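You operate a simulated robot arm through the tools that you are given. There is no shell and no other tool.

You are at the controls of a simulated two-armed robot. One attempt, no reset.

TASK
The drum pump socket is dead: move its plug to the spare socket and switch that on.
Fine: both socket switches off before the plug moves.

The check looks at the end state, three seconds after you hand in, the way a careful person would. Anything else that was tipped, shoved, dropped, spilled or broken makes it a failure.

THE ROBOT
Two 7-joint arms with two-finger grippers on one trunk that stands fixed in place. Base frame: the origin is at the foot of the trunk, x ahead of it, y to its left, z up. Readings come in m, rad, newtons and seconds.
The left shoulder is at [0.024, 0.211, 1.281], the right one opposite. With the tool pointing down near the work surface each hand reaches from about 0.18 to 0.76 m from the base axis, measured 20 degrees to its own side. Payload 2.2 kg a hand.
The tool frame of a hand sits at the grasp point between the pads (the TCP): z along the fingers, y along the line on which they close. The tips reach 0.019 m beyond it. The gripper opens to 0.116 m; its body begins 0.07 m behind the TCP.
Orientation is that of the tool frame in the base frame, as a unit quaternion [w, x, y, z]. With the fingers straight down and closing along the base's y, the tool's x points along the base's -x, its y along +y and its z along -z.

THE INTERFACE
- The arms move only by the tool apply_moves. It takes "left_rows", "right_rows" or both (then of equal length, played together; a hand with none holds still); each is a list of rows, each a list of 7 numbers: the shift along the tool's x, y, z in units of 30 mm (1.0 is 30 mm), then the turn, a rotation vector about the tool's x, y, z in units of 6 degrees (1.0 is 6 degrees), then the gripper command, from -1 (shut) to 1 (fully open), values between in proportion. In form: [[dx, dy, dz, rx, ry, rz, gripper], ...]. A call has 1 to 20 rows; each row shifts and turns the commanded pose from where the row before left it, along the tool's axes as they then stand. A call with a number of a shift or a turn outside -1 to 1 is refused whole. Each row takes 0.2 s and may step no farther than 0.05 m and 0.15 rad from the row before; otherwise, or with a gripper value out of range, the whole call is refused. Where a pose cannot be reached the arm comes as near as it can. A force on the tool above 50 N (or 10 N above the force at the start of the call, whichever is more), or a blocked arm, ends the call early, and 0.2 s more pass. Each finger travels about 0.2035 m/s and halts on what it meets, pressing with about 39 N; the grip force reading is that of the motor and also rises with nothing between the fingers. The clock runs only during rows and for 0.2 s after the last one: add rows that do not move to give the fingers time. The reply holds the time, the measured pose of the TCP, the force on the tool along the base axes, the opening and the grip force, in the units named above and with some noise, with the torque about the TCP (base axes, N m) and any sound that the robot's microphone picked up.
- Cameras (640 x 400 px; columns grow to the right, rows downward): "scene" is now at [0.1235, -0.0502, 1.4858]; the picture's right is [-0.47, -0.88, -0.00], its down [-0.21, 0.12, -0.97] and it looks along [0.85, -0.46, -0.24] (base axes); focal length 336 px, centre (320, 200). "left" rides on the left gripper at [0.069, 0.015, -0.096] in its tool frame; the picture's right is [-0.21, 0.98, 0.00], its down [-0.76, -0.17, -0.63] and it looks along [-0.62, -0.14, 0.77] (tool axes); focal length 251 px, centre (320, 200). "right" rides on the right gripper at [0.069, -0.015, -0.097] in its tool frame; the picture's right is [0.21, 0.98, 0.00], its down [-0.76, 0.17, -0.63] and it looks along [-0.62, 0.14, 0.77] (tool axes); focal length 251 px, centre (320, 200). There is no depth. A picture from a camera that has moved, and an enlarged one, comes with that camera's place and axes in the base frame and with its lens.
- snapshot(camera): a new picture of that camera. The clock stands still meanwhile.
- slide_trunk(by): moves the trunk up (or, below 0, down) by that many m; the arms and the scene camera ride with it, the base frame stays. It gives what a move gives, with no picture.
- turn_head(pan, tilt): turns the head with the scene camera to pan (to the left, within 1.396 rad either way) and tilt (down, from -0.506 to 1.204), counted from straight ahead of the robot. It gives what a move gives.
- close_up(camera, box): a new picture of the part [left, top, right, bottom] of that camera's present view, enlarged. The clock stands still meanwhile.
- job_done(): hands the job in; it is judged then, once.

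Places have to be worked out from the pictures, the camera data and where the tool is seen. Open the grippers and draw the arms clear of the work before you hand the job in, unless the task says otherwise.

The tools are called after "Call:" by a JSON object that holds its "op" and its "data". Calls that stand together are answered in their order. apply_moves: Moves the arms, as the interface text tells. Its arguments: {"type":"object","properties":{"left_rows":{"type":"array"},"right_rows":{"type":"array"}},"required":[]} The other tools are called the same way: slide_trunk (by) moves the trunk up or down; turn_head (pan, tilt) turns the head that bears the scene camera; snapshot (camera) takes a picture; close_up (camera, box) takes an enlarged picture of a part of a camera's view; job_done () hands the job in.

At the start:

```text
time_s: 0.0
left_ee_pos: [0.3987, -0.0455, 1.3549]
left_orientation: [-0.001, 0.0, 1.0, 0.001]
left_wrist_force: [0.2, -0.1, -0.1]
left_moment: [0.0, -0.01, 0.02]
left_opening: 0.1161
left_finger_force: 0.1
right_ee_pos: [0.3471, -0.4052, 1.3828]
right_orientation: [-0.001, 0.0, 1.0, 0.001]
right_wrist_force: [0.5, 0.2, -0.1]
right_moment: [0.0, 0.0, 0.03]
right_opening: 0.1161
right_finger_force: 0.1
trunk travel left (down, up): [-0.425, 0.065]
head pan, tilt (commanded): [-0.492, 0.243]
```

scene: 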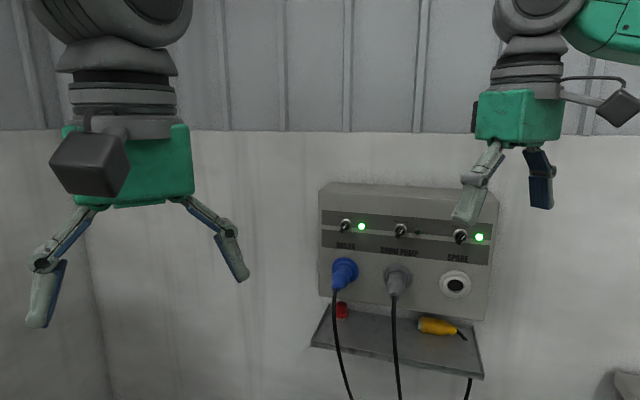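
right: 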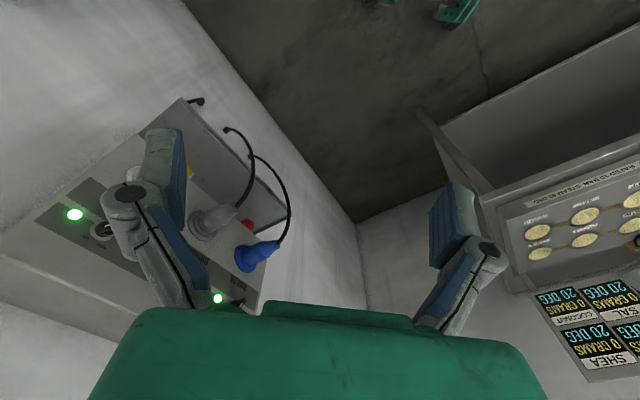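
left: 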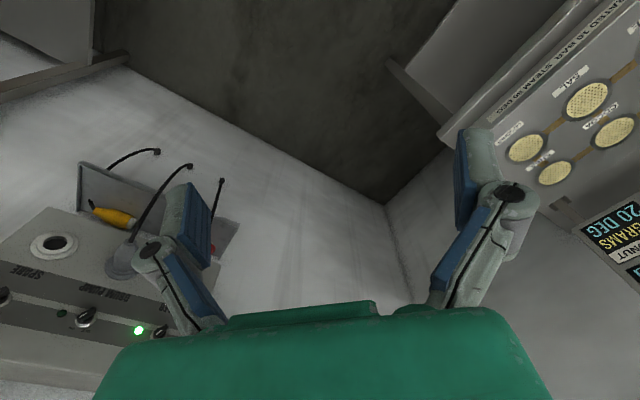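

I begin by looking closely at the panel: it seems to have three sockets (blue plug, grey drum-pump plug, spare) with toggles and lamps above them.

Call:
{"op": "close_up", "data": {"camera": "scene", "box": [300, 170, 520, 310]}}

Call:
{"op": "close_up", "data": {"camera": "scene", "box": [300, 260, 520, 400]}}

Call:
{"op": "close_up", "data": {"camera": "right", "box": [0, 80, 320, 320]}}

```text
2.86 times, centred on (410, 240) of scene
camera zoom: at [0.1235, -0.0502, 1.4858], right [-0.47, -0.88, 0.0], down [-0.21, 0.12, -0.97], along [0.85, -0.46, -0.24], focal length 960 px, centre (63, 86)
```

zoom: 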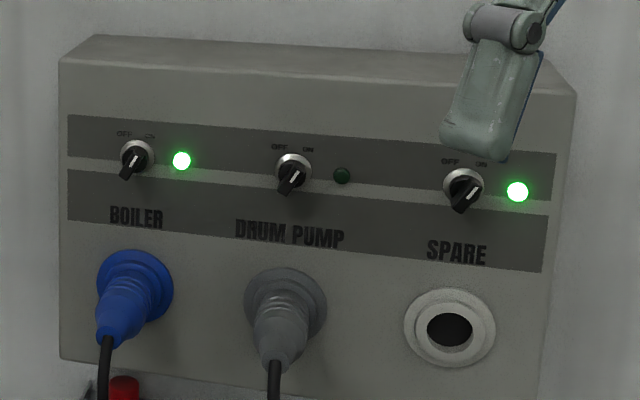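

```text
2.86 times, centred on (410, 330) of scene
camera zoom: at [0.1235, -0.0502, 1.4858], right [-0.47, -0.88, 0.0], down [-0.21, 0.12, -0.97], along [0.85, -0.46, -0.24], focal length 960 px, centre (63, -171)
```

zoom: 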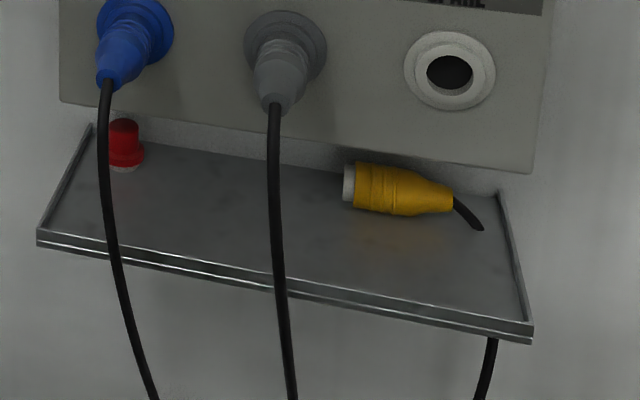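

```text
1.67 times, centred on (160, 200) of right
camera zoom: at [0.2781, -0.4209, 1.4811], right [-0.21, 0.98, 0.0], down [0.76, 0.17, 0.63], along [0.62, 0.14, -0.78], focal length 419 px, centre (587, 200)
```

zoom: 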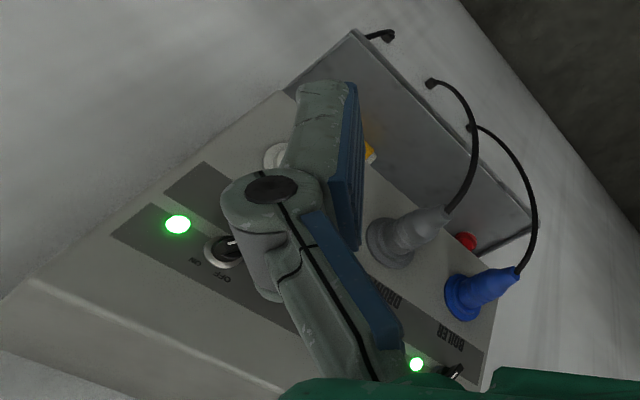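

The three lamps/knobs sit on a vertical face that seems to run at about 45° (boiler lamp ≈ [0.776,-0.517,1.22], spare lamp ≈ [0.589,-0.709,1.22]). I need to see what kind of switches these are, so I zoom further.

Call:
{"op": "close_up", "data": {"camera": "scene", "box": [380, 210, 444, 250]}}

Call:
{"op": "close_up", "data": {"camera": "scene", "box": [436, 214, 500, 254]}}

Call:
{"op": "close_up", "data": {"camera": "scene", "box": [324, 204, 388, 244]}}

Call:
{"op": "close_up", "data": {"camera": "left", "box": [0, 140, 240, 340]}}

```text
10.00 times, centred on (412, 230) of scene
camera zoom: at [0.1235, -0.0502, 1.4858], right [-0.47, -0.88, 0.0], down [-0.21, 0.12, -0.97], along [0.85, -0.46, -0.24], focal length 3360 px, centre (-600, -100)
```

zoom: 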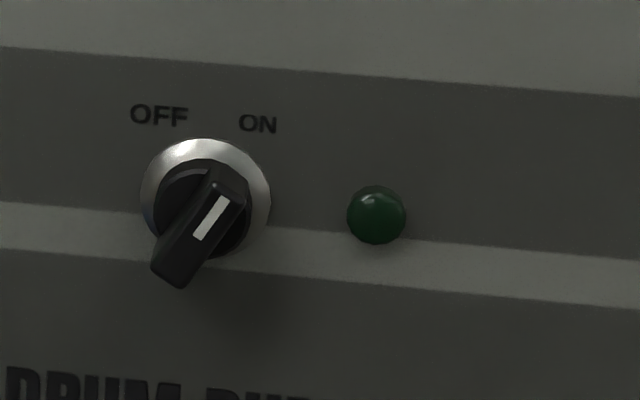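

```text
10.00 times, centred on (468, 234) of scene
camera zoom: at [0.1235, -0.0502, 1.4858], right [-0.47, -0.88, 0.0], down [-0.21, 0.12, -0.97], along [0.85, -0.46, -0.24], focal length 3360 px, centre (-1160, -140)
```

zoom: 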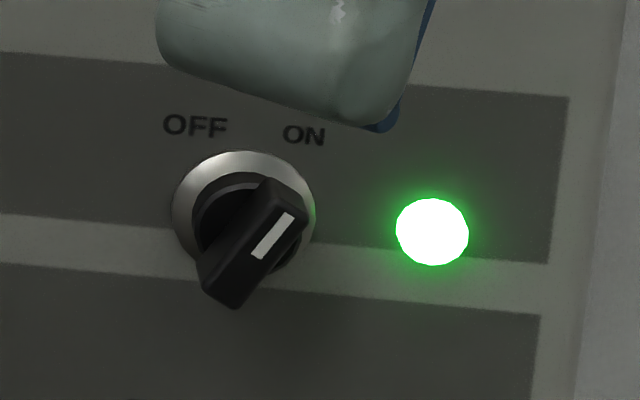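

```text
10.00 times, centred on (356, 224) of scene
camera zoom: at [0.1235, -0.0502, 1.4858], right [-0.47, -0.88, 0.0], down [-0.21, 0.12, -0.97], along [0.85, -0.46, -0.24], focal length 3360 px, centre (-40, -40)
```

zoom: 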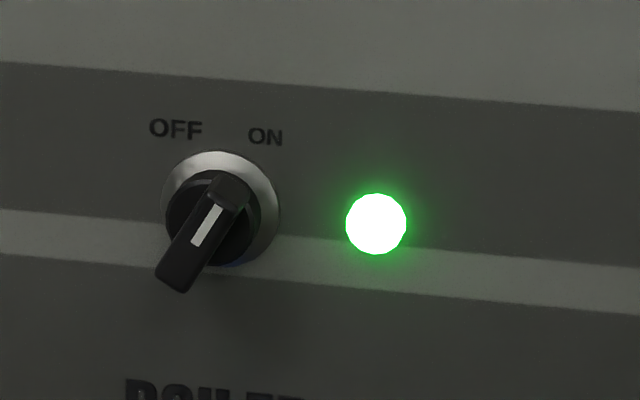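

```text
2.00 times, centred on (120, 240) of left
camera zoom: at [0.3305, -0.0301, 1.4501], right [0.21, 0.98, 0.0], down [0.76, -0.17, 0.63], along [0.62, -0.14, -0.78], focal length 503 px, centre (720, 120)
```

zoom: 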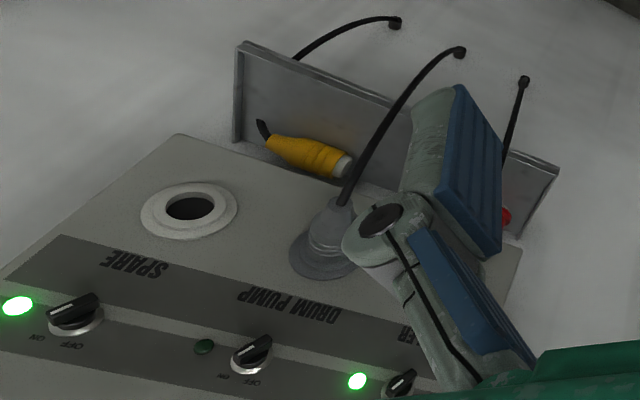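

All three rotary knobs point to ON (upper right); the drum pump lamp is dark although its knob is ON. Before moving the left arm out of the way I check what stands to the left, so I pan the head.

Call:
{"op": "turn_head", "data": {"pan": 0.5, "tilt": 0.5}}

Call:
{"op": "snapshot", "data": {"camera": "scene"}}

```text
time_s: 1.3
left_ee_pos: [0.3955, -0.0425, 1.3552]
left_orientation: [0.0, 0.0, 1.0, -0.001]
left_wrist_force: [0.5, 0.7, -0.3]
left_moment: [-0.04, 0.0, 0.02]
left_opening: 0.1161
left_finger_force: 0.0
right_ee_pos: [0.3443, -0.4021, 1.3857]
right_orientation: [0.0, 0.0, 1.0, -0.001]
right_wrist_force: [0.7, -0.7, 0.2]
right_moment: [-0.01, 0.01, -0.01]
right_opening: 0.116
right_finger_force: 0.0
trunk travel left (down, up): [-0.425, 0.065]
head pan, tilt (commanded): [0.499, 0.499]
```

```text
taken
camera scene: at [0.1212, 0.0377, 1.4623], right [0.48, -0.88, 0.0], down [-0.42, -0.23, -0.88], along [0.77, 0.42, -0.48], focal length 336 px, centre (320, 200)
```

scene: 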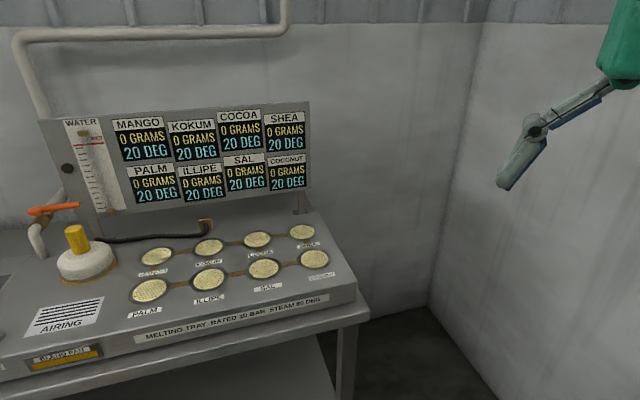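

The melting tray bench is to the left and low; the left hand can safely pull back and to the left at its present height. I move it to about [0.28, 0.22, 1.36] so that the right arm has free space.

Call:
{"op": "apply_moves", "data": {"left_rows": [[0.35, 0.9, 0, 0, 0, 0, 1], [0.35, 0.9, 0, 0, 0, 0, 1], [0.35, 0.9, 0, 0, 0, 0, 1], [0.35, 0.9, 0, 0, 0, 0, 1], [0.35, 0.9, 0, 0, 0, 0, 1], [0.35, 0.9, 0, 0, 0, 0, 1], [0.35, 0.9, 0, 0, 0, 0, 1], [0.35, 0.9, 0, 0, 0, 0, 1], [0.35, 0.9, 0, 0, 0, 0, 1], [0.35, 0.9, 0, 0, 0, 0, 1]]}}

Call:
{"op": "turn_head", "data": {"pan": -0.72, "tilt": 0.35}}

Call:
{"op": "snapshot", "data": {"camera": "scene"}}

```text
time_s: 3.5
left_ee_pos: [0.2885, 0.2307, 1.3537]
left_orientation: [0.0, 0.0, 1.0, -0.002]
left_wrist_force: [-1.1, -0.7, -0.4]
left_moment: [0.02, -0.02, 0.01]
left_opening: 0.1159
left_finger_force: 0.1
right_ee_pos: [0.3427, -0.397, 1.386]
right_orientation: [0.001, -0.001, 1.0, -0.002]
right_wrist_force: [0.1, 0.1, -0.6]
right_moment: [0.0, -0.02, -0.01]
right_opening: 0.1155
right_finger_force: 0.1
trunk travel left (down, up): [-0.425, 0.065]
head pan, tilt (commanded): [0.499, 0.499]
```

```text
time_s: 4.9
left_ee_pos: [0.2897, 0.2274, 1.353]
left_orientation: [0.001, 0.001, 1.0, -0.001]
left_wrist_force: [0.8, 0.6, -0.1]
left_moment: [0.02, 0.0, 0.02]
left_opening: 0.116
left_finger_force: 0.0
right_ee_pos: [0.3435, -0.4018, 1.3852]
right_orientation: [0.0, 0.0, 1.0, 0.0]
right_wrist_force: [-0.2, -0.5, 0.1]
right_moment: [-0.01, 0.02, 0.03]
right_opening: 0.116
right_finger_force: 0.1
trunk travel left (down, up): [-0.425, 0.065]
head pan, tilt (commanded): [-0.721, 0.351]
```

```text
taken
camera scene: at [0.1102, -0.0641, 1.4759], right [-0.66, -0.75, 0.0], down [-0.26, 0.23, -0.94], along [0.71, -0.62, -0.35], focal length 336 px, centre (320, 200)
```

scene: 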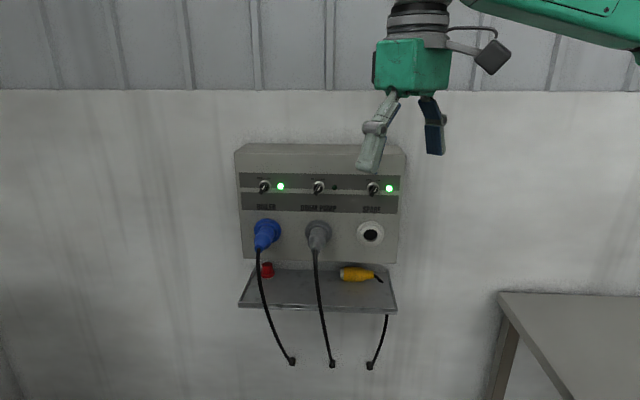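

Now I have an almost frontal view; I take enlarged pictures to measure knobs, sockets and plug from this second camera position.

Call:
{"op": "close_up", "data": {"camera": "scene", "box": [228, 140, 420, 260]}}

Call:
{"op": "close_up", "data": {"camera": "scene", "box": [228, 200, 420, 320]}}

Call:
{"op": "close_up", "data": {"camera": "scene", "box": [288, 205, 352, 245]}}

Call:
{"op": "close_up", "data": {"camera": "scene", "box": [340, 205, 404, 245]}}

```text
3.33 times, centred on (324, 200) of scene
camera zoom: at [0.1102, -0.0641, 1.4759], right [-0.66, -0.75, 0.0], down [-0.26, 0.23, -0.94], along [0.71, -0.62, -0.35], focal length 1120 px, centre (307, 200)
```

zoom: 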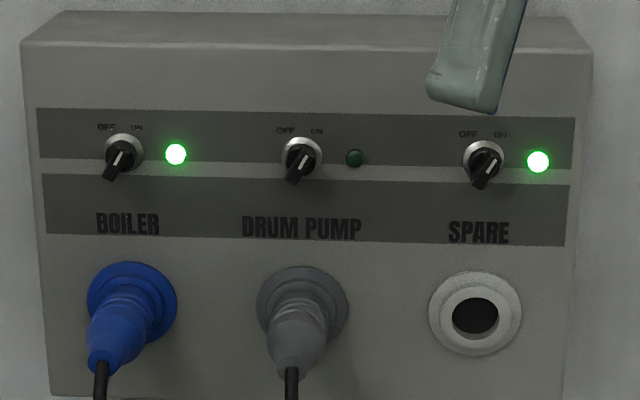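

```text
3.33 times, centred on (324, 260) of scene
camera zoom: at [0.1102, -0.0641, 1.4759], right [-0.66, -0.75, 0.0], down [-0.26, 0.23, -0.94], along [0.71, -0.62, -0.35], focal length 1120 px, centre (307, 0)
```

zoom: 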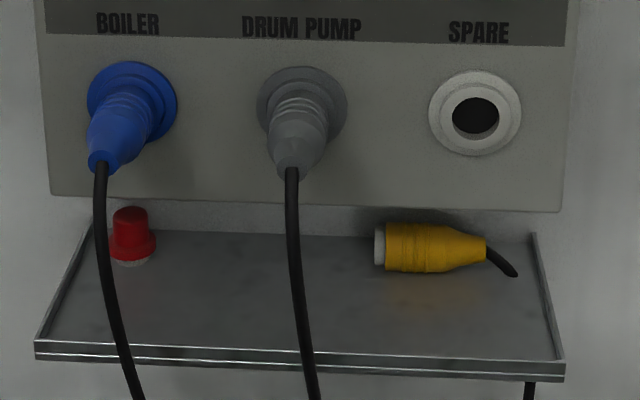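

```text
10.00 times, centred on (320, 225) of scene
camera zoom: at [0.1102, -0.0641, 1.4759], right [-0.66, -0.75, 0.0], down [-0.26, 0.23, -0.94], along [0.71, -0.62, -0.35], focal length 3360 px, centre (320, -50)
```

zoom: 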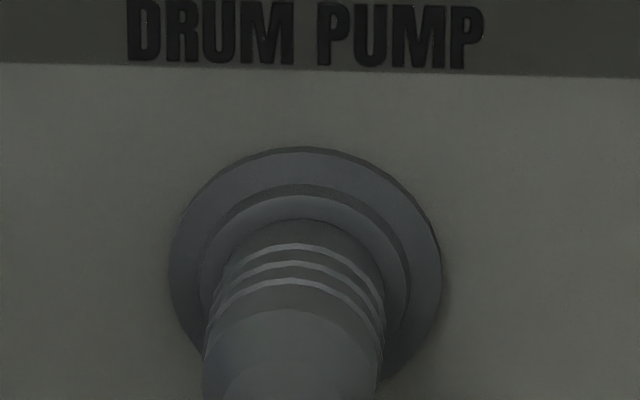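

```text
10.00 times, centred on (372, 225) of scene
camera zoom: at [0.1102, -0.0641, 1.4759], right [-0.66, -0.75, 0.0], down [-0.26, 0.23, -0.94], along [0.71, -0.62, -0.35], focal length 3360 px, centre (-200, -50)
```

zoom: 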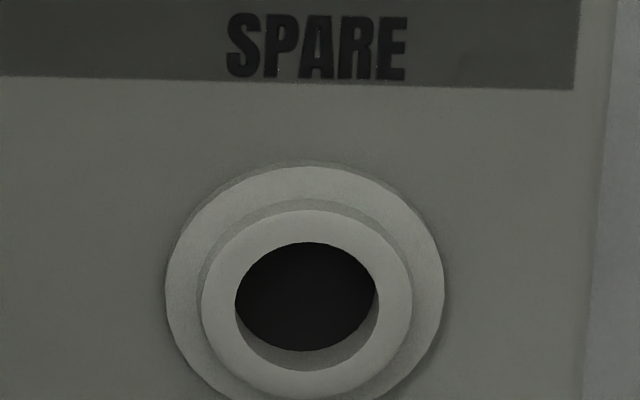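

The panel face is vertical, at 45° (its outward normal ≈ [-0.707, 0.707, 0]), with face distance 0.918 along that line; drum knob at q≈-0.088, spare knob at q≈+0.047 (q to the panel's right), z≈1.22; socket axes at z≈1.095. I first yaw the right hand by 45° so that it faces the panel.

Call:
{"op": "apply_moves", "data": {"right_rows": [[0, 0, 0, 0, 0, 1, 0.3], [0, 0, 0, 0, 0, 1, 0.3], [0, 0, 0, 0, 0, 1, 0.3], [0, 0, 0, 0, 0, 1, 0.3], [0, 0, 0, 0, 0, 1, 0.3], [0, 0, 0, 0, 0, 1, 0.3], [0, 0, 0, 0, 0, 1, 0.3], [0, 0, 0, 0, 0, 0.5, 0.3]]}}

```text
time_s: 6.7
left_ee_pos: [0.289, 0.2275, 1.3551]
left_orientation: [0.001, -0.001, 1.0, -0.001]
left_wrist_force: [0.4, 0.3, 0.9]
left_moment: [-0.01, -0.01, -0.02]
left_opening: 0.1158
left_finger_force: 0.0
right_ee_pos: [0.343, -0.4024, 1.3852]
right_orientation: [0.0, 0.383, 0.924, 0.0]
right_wrist_force: [0.3, -0.3, -1.4]
right_moment: [-0.01, 0.02, -0.02]
right_opening: 0.0755
right_finger_force: 0.2
trunk travel left (down, up): [-0.425, 0.065]
head pan, tilt (commanded): [-0.721, 0.351]
```

Yaw is right (tool x along the panel normal, towards me). Now I pitch the tool up to horizontal while moving it forward and slightly down, ending about 0.2 m before the panel.

Call:
{"op": "apply_moves", "data": {"right_rows": [[-0.4, 0, 0.2, 0, -1, 0, 0.3], [-0.377, 0, 0.241, 0, -1, 0, 0.3], [-0.35, 0, 0.279, 0, -1, 0, 0.3], [-0.319, 0, 0.314, 0, -1, 0, 0.3], [-0.284, 0, 0.345, 0, -1, 0, 0.3], [-0.246, 0, 0.373, 0, -1, 0, 0.3], [-0.206, 0, 0.397, 0, -1, 0, 0.3], [-0.163, 0, 0.416, 0, -1, 0, 0.3], [-0.119, 0, 0.431, 0, -1, 0, 0.3], [-0.073, 0, 0.441, 0, -1, 0, 0.3], [-0.027, 0, 0.446, 0, -1, 0, 0.3], [0.02, 0, 0.447, 0, -1, 0, 0.3], [0.067, 0, 0.442, 0, -1, 0, 0.3], [0.112, 0, 0.433, 0, -1, 0, 0.3], [0.157, 0, 0.419, 0, -1, 0, 0.3]]}}

Call:
{"op": "snapshot", "data": {"camera": "scene"}}

Call:
{"op": "snapshot", "data": {"camera": "right"}}

```text
time_s: 9.9
left_ee_pos: [0.2913, 0.226, 1.3538]
left_orientation: [0.0, -0.001, 1.0, -0.001]
left_wrist_force: [-0.9, -1.3, -0.6]
left_moment: [0.01, -0.01, -0.01]
left_opening: 0.1164
left_finger_force: 0.1
right_ee_pos: [0.4717, -0.529, 1.296]
right_orientation: [0.654, 0.27, 0.652, -0.271]
right_wrist_force: [-0.6, -0.7, -0.7]
right_moment: [-0.03, 0.0, -0.01]
right_opening: 0.0753
right_finger_force: 0.1
trunk travel left (down, up): [-0.425, 0.065]
head pan, tilt (commanded): [-0.721, 0.351]
```

```text
taken
camera scene: at [0.1115, -0.0646, 1.4757], right [-0.66, -0.75, 0.0], down [-0.26, 0.23, -0.94], along [0.7, -0.62, -0.35], focal length 336 px, centre (320, 200)
```

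scene: 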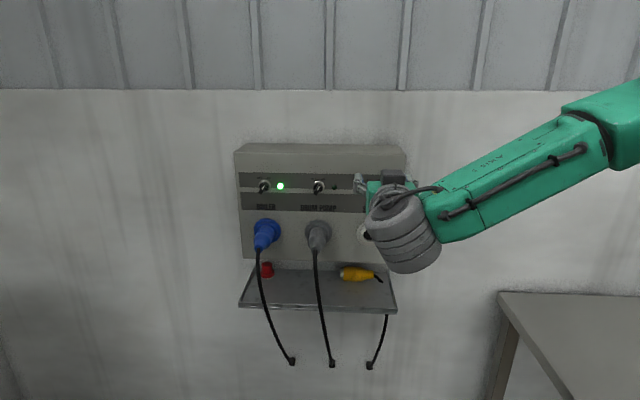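

```text
taken
camera right: at [0.3928, -0.4729, 1.2265], right [0.69, 0.69, -0.22], down [-0.33, 0.57, 0.75], along [0.64, -0.45, 0.62], focal length 251 px, centre (320, 200)
```

right: 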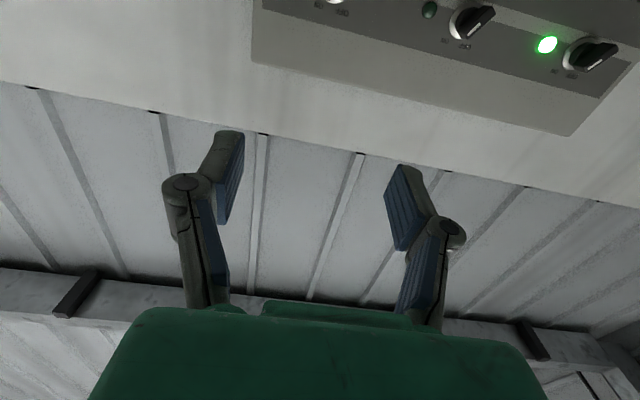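

The tool now points straight at the panel (TCP p≈0.708, q≈0.040, z≈1.296). I look at the drum knob closely from this more frontal scene view to get its pointer angle and protrusion.

Call:
{"op": "close_up", "data": {"camera": "scene", "box": [300, 172, 340, 197]}}

Call:
{"op": "close_up", "data": {"camera": "right", "box": [400, 0, 640, 150]}}

```text
16.00 times, centred on (320, 184) of scene
camera zoom: at [0.1115, -0.0646, 1.4757], right [-0.66, -0.75, 0.0], down [-0.26, 0.23, -0.94], along [0.7, -0.62, -0.35], focal length 5376 px, centre (320, 448)
```

zoom: 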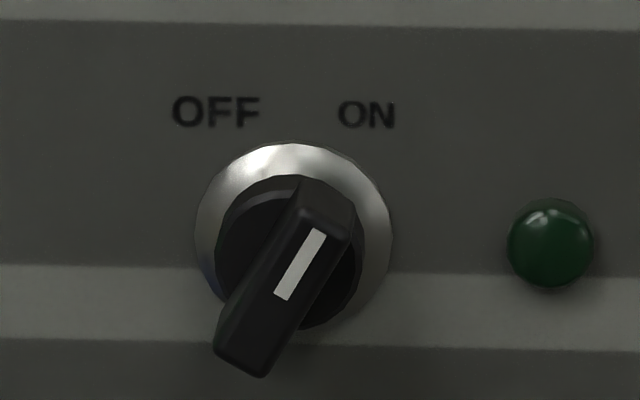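

```text
2.67 times, centred on (520, 75) of right
camera zoom: at [0.3928, -0.4729, 1.2265], right [0.69, 0.69, -0.22], down [-0.33, 0.57, 0.75], along [0.64, -0.45, 0.62], focal length 670 px, centre (-213, 533)
```

zoom: 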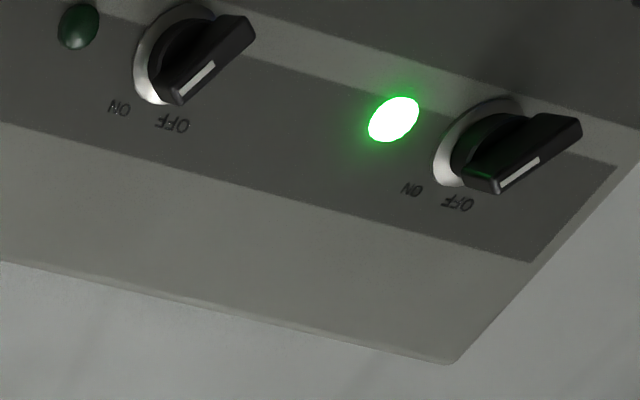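

Pointer positions are about ±30° from vertical, the bar is ~31 mm long, ~10 mm wide, and its front stands ~25 mm off the face. I move to a standoff in front of the spare knob (p≈0.80, q≈0.047, z≈1.22), then roll 30° so the fingers straddle the bar.

Call:
{"op": "apply_moves", "data": {"right_rows": [[0.507, -0.043, 0.6, 0, 0, 0, 0.0], [0.507, -0.043, 0.6, 0, 0, 0, 0.0], [0.507, -0.043, 0.6, 0, 0, 0, 0.0], [0.507, -0.043, 0.6, 0, 0, 0, 0.0], [0.507, -0.043, 0.6, 0, 0, 0, 0.0], [0, 0, 0, 0, 0, 1, 0.0], [0, 0, 0, 0, 0, 1, 0.0], [0, 0, 0, 0, 0, 1, 0.0], [0, 0, 0, 0, 0, 1, 0.0], [0, 0, 0, 0, 0, 1, 0.0], [0, 0, 0, 0, 0, 0, 0.0]]}}

Call:
{"op": "snapshot", "data": {"camera": "right"}}

Call:
{"op": "snapshot", "data": {"camera": "scene"}}

```text
time_s: 12.3
left_ee_pos: [0.2906, 0.2269, 1.3526]
left_orientation: [0.0, 0.0, 1.0, -0.001]
left_wrist_force: [0.1, 0.8, 0.0]
left_moment: [-0.01, 0.01, 0.02]
left_opening: 0.1158
left_finger_force: 0.0
right_ee_pos: [0.5395, -0.5857, 1.2319]
right_orientation: [0.699, 0.434, 0.561, -0.095]
right_wrist_force: [0.4, 0.6, 0.4]
right_moment: [-0.01, -0.01, 0.02]
right_opening: 0.0577
right_finger_force: 0.2
right hand out of reach, approached as far as the arm can: row 9, 10
trunk travel left (down, up): [-0.425, 0.065]
head pan, tilt (commanded): [-0.721, 0.351]
```

```text
taken
camera right: at [0.4869, -0.5019, 1.1652], right [0.68, 0.67, 0.3], down [-0.61, 0.28, 0.74], along [0.41, -0.69, 0.6], focal length 251 px, centre (320, 200)
```

right: 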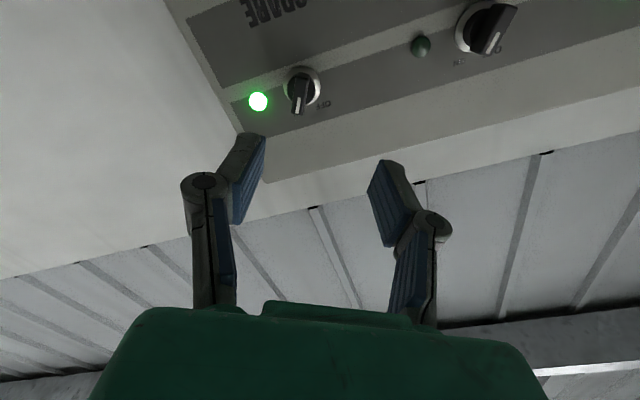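

```text
taken
camera scene: at [0.1114, -0.0644, 1.4758], right [-0.66, -0.75, 0.0], down [-0.26, 0.23, -0.94], along [0.7, -0.62, -0.35], focal length 336 px, centre (320, 200)
```

scene: 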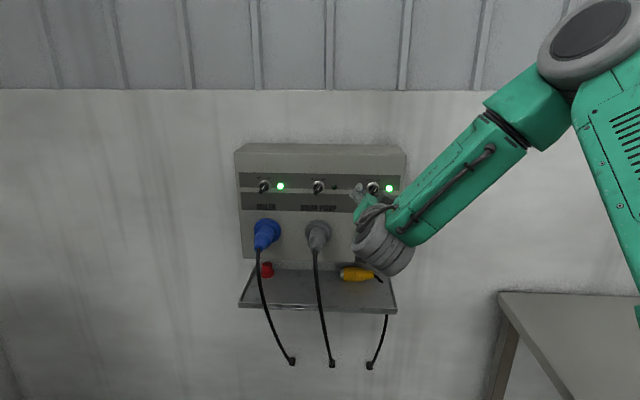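

The +30° roll could not be fully reached here (position fell ~14 mm short), so a wrist joint seems near its limit. The gripper is symmetric, so I'll try the other way: roll by -180° so the camera ends up on top.

Call:
{"op": "apply_moves", "data": {"right_rows": [[0, 0, 0, 0, 0, -1, 0.0], [0, 0, 0, 0, 0, -1, 0.0], [0, 0, 0, 0, 0, -1, 0.0], [0, 0, 0, 0, 0, -1, 0.0], [0, 0, 0, 0, 0, -1, 0.0], [0, 0, 0, 0, 0, -1, 0.0], [0, 0, 0, 0, 0, -1, 0.0], [0, 0, 0, 0, 0, -1, 0.0], [0, 0, 0, 0, 0, -1, 0.0], [0, 0, 0, 0, 0, -1, 0.0], [0, 0, 0, 0, 0, -1, 0.0], [0, 0, 0, 0, 0, -1, 0.0], [0, 0, 0, 0, 0, -1, 0.0], [0, 0, 0, 0, 0, -1, 0.0], [0, 0, 0, 0, 0, -1, 0.0], [0, 0, 0, 0, 0, 0, 0.0]]}}

Call:
{"op": "snapshot", "data": {"camera": "scene"}}

```text
time_s: 15.7
left_ee_pos: [0.2894, 0.2294, 1.3538]
left_orientation: [0.001, 0.0, 1.0, 0.0]
left_wrist_force: [0.1, 0.5, 0.0]
left_moment: [0.01, -0.04, -0.02]
left_opening: 0.1163
left_finger_force: 0.1
right_ee_pos: [0.5388, -0.5841, 1.2308]
right_orientation: [0.43, -0.093, 0.701, -0.561]
right_wrist_force: [-0.6, 0.3, 0.1]
right_moment: [0.0, 0.01, -0.03]
right_opening: 0.058
right_finger_force: 0.1
trunk travel left (down, up): [-0.425, 0.065]
head pan, tilt (commanded): [-0.721, 0.351]
```

```text
taken
camera scene: at [0.1113, -0.0633, 1.4758], right [-0.66, -0.75, 0.0], down [-0.26, 0.23, -0.94], along [0.7, -0.62, -0.35], focal length 336 px, centre (320, 200)
```

scene: 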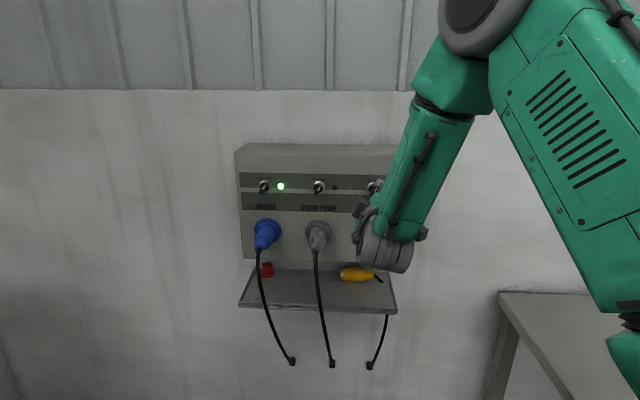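

No reach complaint while rolling that way (now roll -60°, p≈0.794, q≈0.032, z≈1.231); the elbow swings up and over. I continue with another 48° and check.

Call:
{"op": "apply_moves", "data": {"right_rows": [[0, 0, 0, 0, 0, -1, 0.0], [0, 0, 0, 0, 0, -1, 0.0], [0, 0, 0, 0, 0, -1, 0.0], [0, 0, 0, 0, 0, -1, 0.0], [0, 0, 0, 0, 0, -1, 0.0], [0, 0, 0, 0, 0, -1, 0.0], [0, 0, 0, 0, 0, -1, 0.0], [0, 0, 0, 0, 0, -1, 0.0], [0, 0, 0, 0, 0, 0, 0.0]]}}

Call:
{"op": "snapshot", "data": {"camera": "scene"}}

Call:
{"op": "snapshot", "data": {"camera": "right"}}

Call:
{"op": "snapshot", "data": {"camera": "left"}}

```text
time_s: 17.7
left_ee_pos: [0.2907, 0.2282, 1.3535]
left_orientation: [0.001, 0.0, 1.0, -0.001]
left_wrist_force: [0.0, 0.8, 0.1]
left_moment: [0.01, 0.0, 0.0]
left_opening: 0.116
left_finger_force: 0.0
right_ee_pos: [0.5398, -0.5846, 1.2315]
right_orientation: [-0.165, 0.37, -0.602, 0.688]
right_wrist_force: [-0.2, 0.0, 0.0]
right_moment: [-0.02, 0.04, 0.01]
right_opening: 0.0581
right_finger_force: 0.0
trunk travel left (down, up): [-0.425, 0.065]
head pan, tilt (commanded): [-0.721, 0.351]
```

```text
taken
camera scene: at [0.1114, -0.0628, 1.4758], right [-0.66, -0.75, 0.0], down [-0.26, 0.23, -0.94], along [0.7, -0.62, -0.35], focal length 336 px, centre (320, 200)
```

scene: 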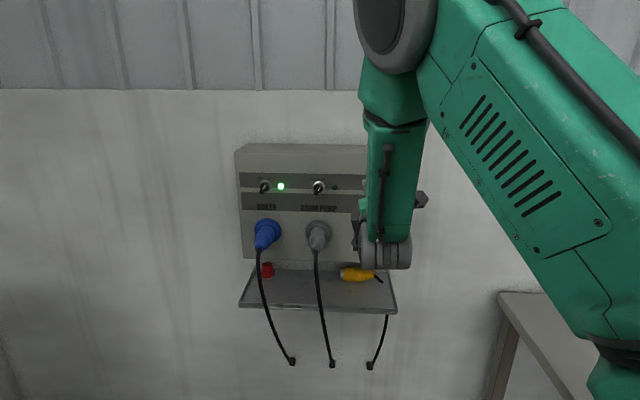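

```text
taken
camera right: at [0.4278, -0.5594, 1.2686], right [-0.36, -0.36, -0.86], down [0.03, 0.92, -0.39], along [0.93, -0.16, -0.32], focal length 251 px, centre (320, 200)
```

right: 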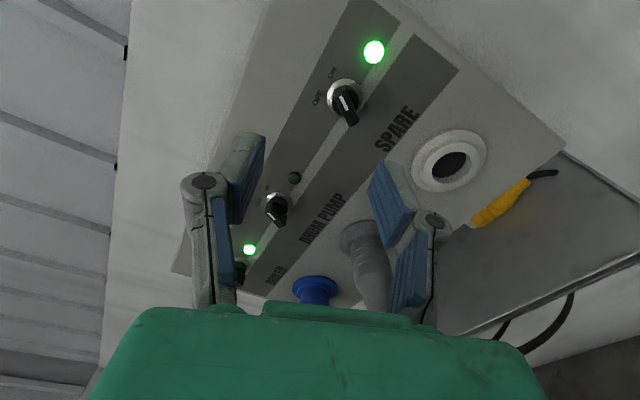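

```text
taken
camera left: at [0.2211, 0.2444, 1.4491], right [0.21, 0.98, 0.0], down [0.76, -0.16, 0.63], along [0.62, -0.14, -0.77], focal length 251 px, centre (320, 200)
```

left: 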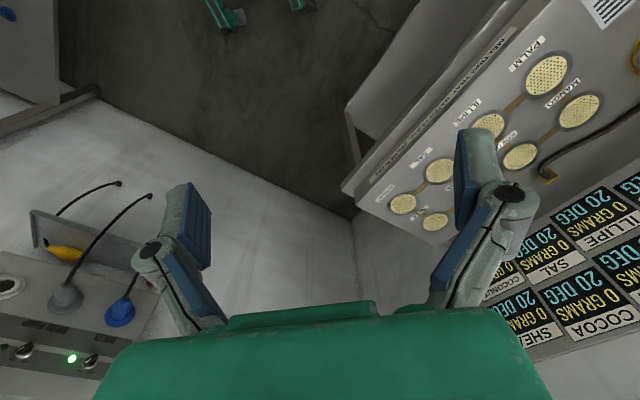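

Roll is now about -108°, still reachable, and the wrist camera sees the panel well. I roll the remaining 42° to -150°.

Call:
{"op": "apply_moves", "data": {"right_rows": [[0, 0, 0, 0, 0, -1, 0.0], [0, 0, 0, 0, 0, -1, 0.0], [0, 0, 0, 0, 0, -1, 0.0], [0, 0, 0, 0, 0, -1, 0.0], [0, 0, 0, 0, 0, -1, 0.0], [0, 0, 0, 0, 0, -1, 0.0], [0, 0, 0, 0, 0, -1, 0.0], [0, 0, 0, 0, 0, 0, 0.0]]}}

Call:
{"op": "snapshot", "data": {"camera": "scene"}}

Call:
{"op": "snapshot", "data": {"camera": "right"}}

```text
time_s: 19.5
left_ee_pos: [0.2897, 0.2286, 1.3532]
left_orientation: [0.001, -0.001, 1.0, -0.001]
left_wrist_force: [0.6, 0.1, 0.5]
left_moment: [0.01, 0.01, -0.01]
left_opening: 0.1162
left_finger_force: 0.1
right_ee_pos: [0.5398, -0.583, 1.233]
right_orientation: [0.093, 0.561, -0.429, 0.702]
right_wrist_force: [-0.2, 0.6, -0.6]
right_moment: [0.0, -0.01, -0.01]
right_opening: 0.058
right_finger_force: 0.0
trunk travel left (down, up): [-0.425, 0.065]
head pan, tilt (commanded): [-0.721, 0.351]
```

```text
taken
camera scene: at [0.1115, -0.0624, 1.4759], right [-0.66, -0.75, 0.0], down [-0.26, 0.23, -0.94], along [0.7, -0.62, -0.35], focal length 336 px, centre (320, 200)
```

scene: 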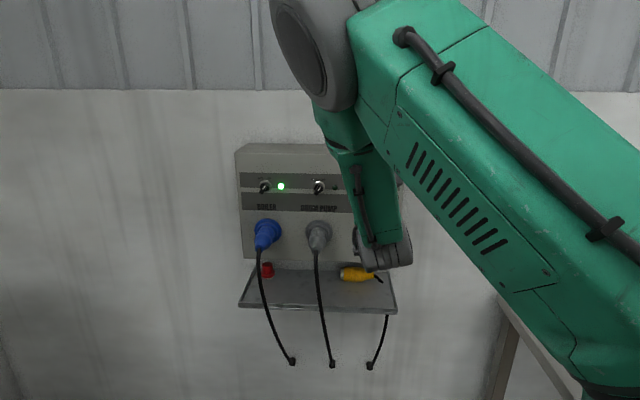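

```text
taken
camera right: at [0.456, -0.5309, 1.3006], right [-0.67, -0.68, -0.3], down [-0.28, 0.61, -0.74], along [0.68, -0.41, -0.6], focal length 251 px, centre (320, 200)
```

right: 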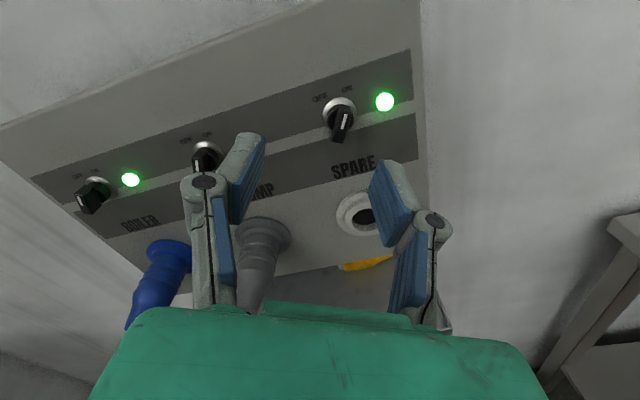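

Now at roll -150° the fingers are perpendicular to the spare knob's bar and the whole panel is visible. The wrist picture confirms the knob at q≈0.045, z≈1.22, so I shift to be on its axis and advance to p≈0.825.

Call:
{"op": "apply_moves", "data": {"right_rows": [[-0.052, 0.31, 0.5, 0, 0, 0, -0.2], [-0.052, 0.31, 0.5, 0, 0, 0, -0.2], [0, 0, 0, 0, 0, 0, -0.2], [0, 0, 0, 0, 0, 0, -0.2]]}}

Call:
{"op": "snapshot", "data": {"camera": "right"}}

Call:
{"op": "close_up", "data": {"camera": "right", "box": [240, 60, 440, 210]}}

```text
time_s: 20.5
left_ee_pos: [0.2887, 0.2299, 1.3535]
left_orientation: [0.001, 0.0, 1.0, 0.0]
left_wrist_force: [0.5, 0.0, 0.0]
left_moment: [-0.04, 0.0, 0.04]
left_opening: 0.116
left_finger_force: 0.1
right_ee_pos: [0.5485, -0.6156, 1.2201]
right_orientation: [0.094, 0.561, -0.43, 0.701]
right_wrist_force: [0.6, -1.1, -0.2]
right_moment: [0.0, -0.01, -0.01]
right_opening: 0.0464
right_finger_force: 0.0
trunk travel left (down, up): [-0.425, 0.065]
head pan, tilt (commanded): [-0.721, 0.351]
```

```text
taken
camera right: at [0.4661, -0.5628, 1.2884], right [-0.67, -0.67, -0.3], down [-0.28, 0.61, -0.74], along [0.68, -0.41, -0.6], focal length 251 px, centre (320, 200)
```

right: 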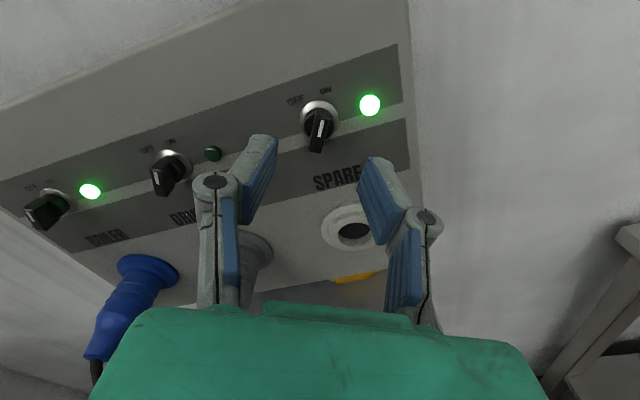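

```text
2.67 times, centred on (340, 135) of right
camera zoom: at [0.4661, -0.5628, 1.2884], right [-0.67, -0.67, -0.3], down [-0.28, 0.61, -0.74], along [0.68, -0.41, -0.6], focal length 670 px, centre (267, 373)
```

zoom: 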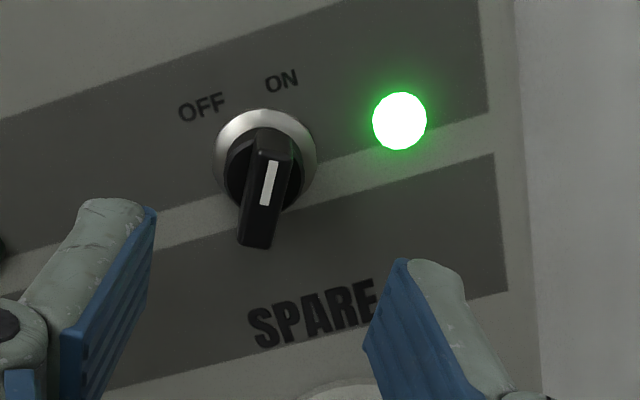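

The knob sits within about 3 mm of the tool axis. I correct 3 mm along the bar, narrow the gripper to ~33 mm, and advance about 55 mm so the tips flank the bar.

Call:
{"op": "apply_moves", "data": {"right_rows": [[-0.1, 0, 0, 0, 0, 0, -0.43], [0, 0, 0.4, 0, 0, 0, -0.43], [0, 0, 0.4, 0, 0, 0, -0.43], [0, 0, 0.4, 0, 0, 0, -0.43], [0, 0, 0.4, 0, 0, 0, -0.43], [0, 0, 0.25, 0, 0, 0, -0.43], [0, 0, 0, 0, 0, 0, -0.43]]}}

Call:
{"op": "snapshot", "data": {"camera": "right"}}

Call:
{"op": "close_up", "data": {"camera": "right", "box": [240, 100, 400, 200]}}

```text
time_s: 22.1
left_ee_pos: [0.29, 0.2283, 1.3536]
left_orientation: [0.001, 0.0, 1.0, -0.001]
left_wrist_force: [-0.6, 0.3, 0.3]
left_moment: [0.0, 0.0, 0.03]
left_opening: 0.1158
left_finger_force: 0.0
right_ee_pos: [0.5906, -0.6541, 1.2163]
right_orientation: [0.092, 0.56, -0.43, 0.702]
right_wrist_force: [0.2, 0.3, 0.3]
right_moment: [-0.01, -0.01, 0.02]
right_opening: 0.0329
right_finger_force: 0.0
trunk travel left (down, up): [-0.425, 0.065]
head pan, tilt (commanded): [-0.721, 0.351]
```

```text
taken
camera right: at [0.5067, -0.6016, 1.2846], right [-0.67, -0.67, -0.3], down [-0.28, 0.61, -0.74], along [0.68, -0.41, -0.6], focal length 251 px, centre (320, 200)
```

right: 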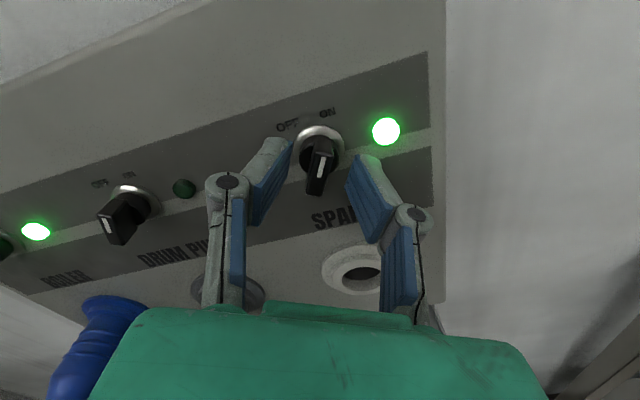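

```text
4.00 times, centred on (320, 150) of right
camera zoom: at [0.5067, -0.6016, 1.2846], right [-0.67, -0.67, -0.3], down [-0.28, 0.61, -0.74], along [0.68, -0.41, -0.6], focal length 1006 px, centre (320, 400)
```

zoom: 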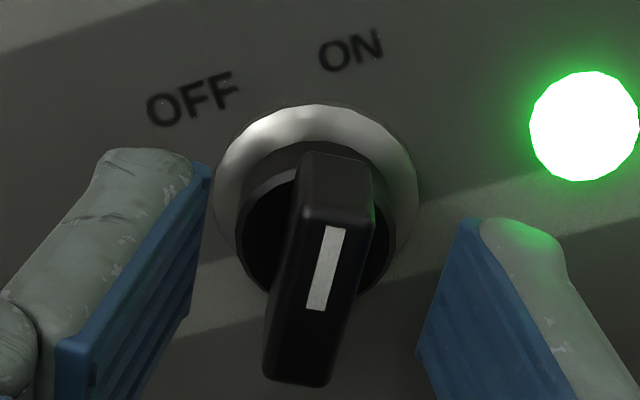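

The bar is centred between the fingers; TCP p≈0.880 so the tips just pass the bar's front. I go 8 mm deeper and close on the bar.

Call:
{"op": "apply_moves", "data": {"right_rows": [[0, 0, 0.14, 0, 0, 0, -0.43], [0, 0, 0.13, 0, 0, 0, -0.43], [0, 0, 0, 0, 0, 0, -0.43], [0, 0, 0, 0, 0, 0, -0.6], [0, 0, 0, 0, 0, 0, -0.75], [0, 0, 0, 0, 0, 0, -1], [0, 0, 0, 0, 0, 0, -1], [0, 0, 0, 0, 0, 0, -1]]}}

Call:
{"op": "close_up", "data": {"camera": "right", "box": [240, 100, 400, 200]}}

```text
time_s: 23.9
left_ee_pos: [0.2882, 0.2295, 1.3534]
left_orientation: [0.001, 0.0, 1.0, 0.0]
left_wrist_force: [-0.7, 1.2, -1.2]
left_moment: [-0.02, 0.03, -0.01]
left_opening: 0.1161
left_finger_force: 0.1
right_ee_pos: [0.5962, -0.66, 1.2174]
right_orientation: [0.092, 0.561, -0.431, 0.701]
right_wrist_force: [-3.3, 1.4, -2.1]
right_moment: [0.01, 0.03, -0.02]
right_opening: 0.0115
right_finger_force: 38.5
trunk travel left (down, up): [-0.425, 0.065]
head pan, tilt (commanded): [-0.721, 0.351]
```

```text
4.00 times, centred on (320, 150) of right
camera zoom: at [0.5123, -0.6072, 1.2852], right [-0.67, -0.67, -0.3], down [-0.28, 0.61, -0.74], along [0.68, -0.41, -0.6], focal length 1006 px, centre (320, 400)
```

zoom: 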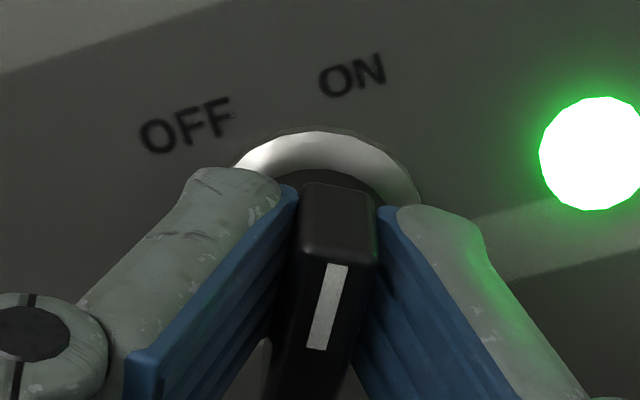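

The bar is gripped (opening 11.5 mm, forces small). I turn counter-clockwise (negative about the tool axis) 30° first, watching force and reach.

Call:
{"op": "apply_moves", "data": {"right_rows": [[0, 0, 0, 0, 0, -1, -1], [0, 0, 0, 0, 0, -1, -1], [0, 0, 0, 0, 0, -1, -1], [0, 0, 0, 0, 0, -1, -1], [0, 0, 0, 0, 0, -1, -1], [0, 0, 0, 0, 0, 0, -1]]}}

Call:
{"op": "snapshot", "data": {"camera": "right"}}

Call:
{"op": "snapshot", "data": {"camera": "scene"}}

```text
time_s: 25.3
left_ee_pos: [0.2902, 0.2286, 1.3528]
left_orientation: [0.001, 0.001, 1.0, 0.0]
left_wrist_force: [-0.1, 1.1, 0.7]
left_moment: [-0.01, 0.01, 0.01]
left_opening: 0.1156
left_finger_force: 0.0
right_ee_pos: [0.5966, -0.6589, 1.2175]
right_orientation: [0.272, 0.654, -0.269, 0.653]
right_wrist_force: [-5.8, 4.1, -7.7]
right_moment: [-0.23, -0.15, 0.0]
right_opening: 0.0112
right_finger_force: 38.6
trunk travel left (down, up): [-0.425, 0.065]
head pan, tilt (commanded): [-0.721, 0.351]
```

```text
taken
camera right: at [0.5391, -0.5804, 1.2872], right [-0.69, -0.69, 0.22], down [-0.57, 0.33, -0.76], along [0.45, -0.65, -0.62], focal length 251 px, centre (320, 200)
```

right: 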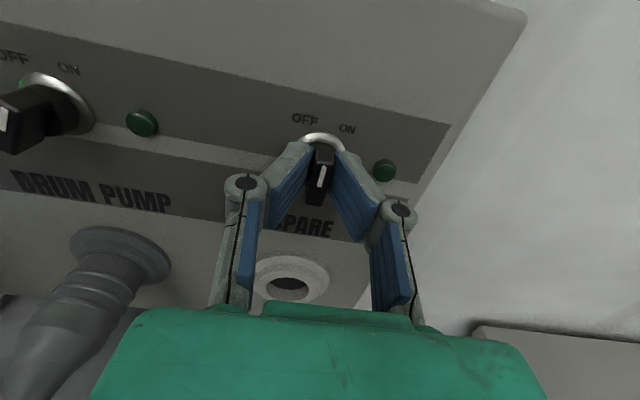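

```text
taken
camera scene: at [0.1117, -0.0626, 1.4758], right [-0.66, -0.75, 0.0], down [-0.26, 0.23, -0.94], along [0.7, -0.62, -0.35], focal length 336 px, centre (320, 200)
```

scene: 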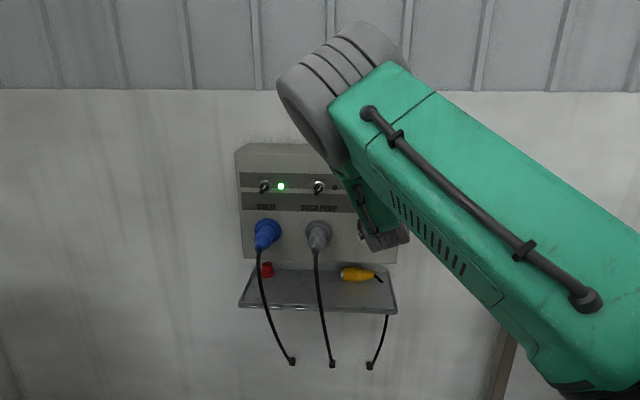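

The knob follows (now vertical) and the spare lamp has gone dark. I turn the remaining 30° to OFF.

Call:
{"op": "apply_moves", "data": {"right_rows": [[0, 0, 0, 0, 0, -1, -1], [0, 0, 0, 0, 0, -1, -1], [0, 0, 0, 0, 0, -1, -1], [0, 0, 0, 0, 0, -1, -1], [0, 0, 0, 0, 0, -1, -1], [0, 0, 0, 0, 0, 0, -1]]}}

Call:
{"op": "snapshot", "data": {"camera": "right"}}

Call:
{"op": "snapshot", "data": {"camera": "scene"}}

```text
time_s: 26.7
left_ee_pos: [0.291, 0.2301, 1.353]
left_orientation: [0.0, 0.0, 1.0, -0.002]
left_wrist_force: [0.9, 0.4, 0.1]
left_moment: [0.01, 0.02, 0.02]
left_opening: 0.1158
left_finger_force: 0.2
right_ee_pos: [0.5973, -0.6581, 1.2167]
right_orientation: [0.431, 0.701, -0.09, 0.561]
right_wrist_force: [2.3, 6.8, -10.6]
right_moment: [0.05, -0.15, 0.2]
right_opening: 0.0111
right_finger_force: 38.6
trunk travel left (down, up): [-0.425, 0.065]
head pan, tilt (commanded): [-0.721, 0.351]
```

```text
taken
camera right: at [0.5627, -0.5567, 1.2699], right [-0.52, -0.52, 0.68], down [-0.82, 0.07, -0.57], along [0.25, -0.85, -0.46], focal length 251 px, centre (320, 200)
```

right: 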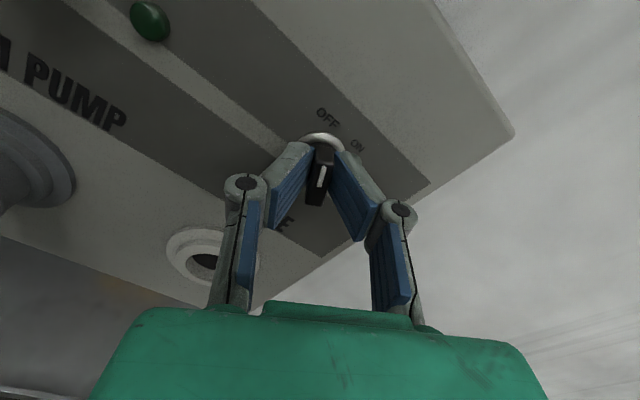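

```text
taken
camera scene: at [0.1147, -0.0618, 1.4755], right [-0.66, -0.75, 0.0], down [-0.26, 0.23, -0.94], along [0.7, -0.62, -0.35], focal length 336 px, centre (320, 200)
```

scene: 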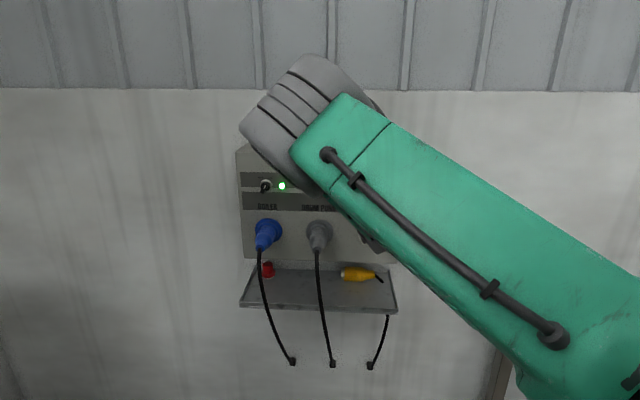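

Spare is now at OFF, lamp dark. I release it and back straight out 75 mm before checking.

Call:
{"op": "apply_moves", "data": {"right_rows": [[0, 0, 0, 0, 0, 0, -0.6], [0, 0, 0, 0, 0, 0, -0.43], [0, 0, 0, 0, 0, 0, -0.43], [0, 0, -0.5, 0, 0, 0, -0.43], [0, 0, -0.5, 0, 0, 0, -0.43], [0, 0, -0.5, 0, 0, 0, -0.43], [0, 0, -0.5, 0, 0, 0, -0.43], [0, 0, -0.5, 0, 0, 0, -0.43], [0, 0, 0, 0, 0, 0, -0.43]]}}

Call:
{"op": "snapshot", "data": {"camera": "right"}}

```text
time_s: 28.7
left_ee_pos: [0.2895, 0.23, 1.3533]
left_orientation: [0.0, 0.0, 1.0, -0.002]
left_wrist_force: [0.3, 0.4, -0.7]
left_moment: [0.02, 0.01, -0.01]
left_opening: 0.1158
left_finger_force: 0.0
right_ee_pos: [0.5421, -0.6058, 1.2188]
right_orientation: [0.432, 0.7, -0.091, 0.561]
right_wrist_force: [-0.1, 0.2, -0.1]
right_moment: [0.01, 0.01, 0.03]
right_opening: 0.0327
right_finger_force: 0.1
trunk travel left (down, up): [-0.425, 0.065]
head pan, tilt (commanded): [-0.721, 0.351]
```

```text
taken
camera right: at [0.5082, -0.5049, 1.271], right [-0.52, -0.52, 0.68], down [-0.82, 0.08, -0.57], along [0.25, -0.85, -0.46], focal length 251 px, centre (320, 200)
```

right: 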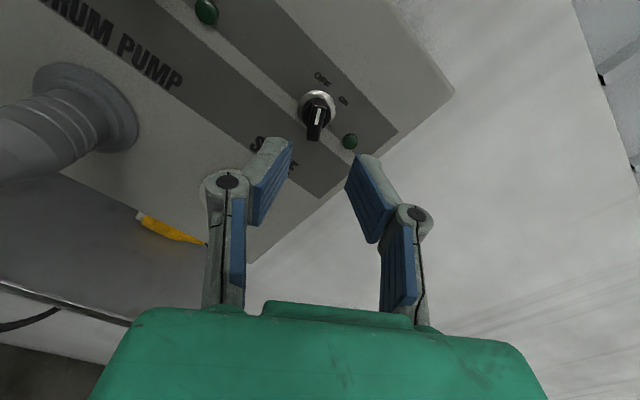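

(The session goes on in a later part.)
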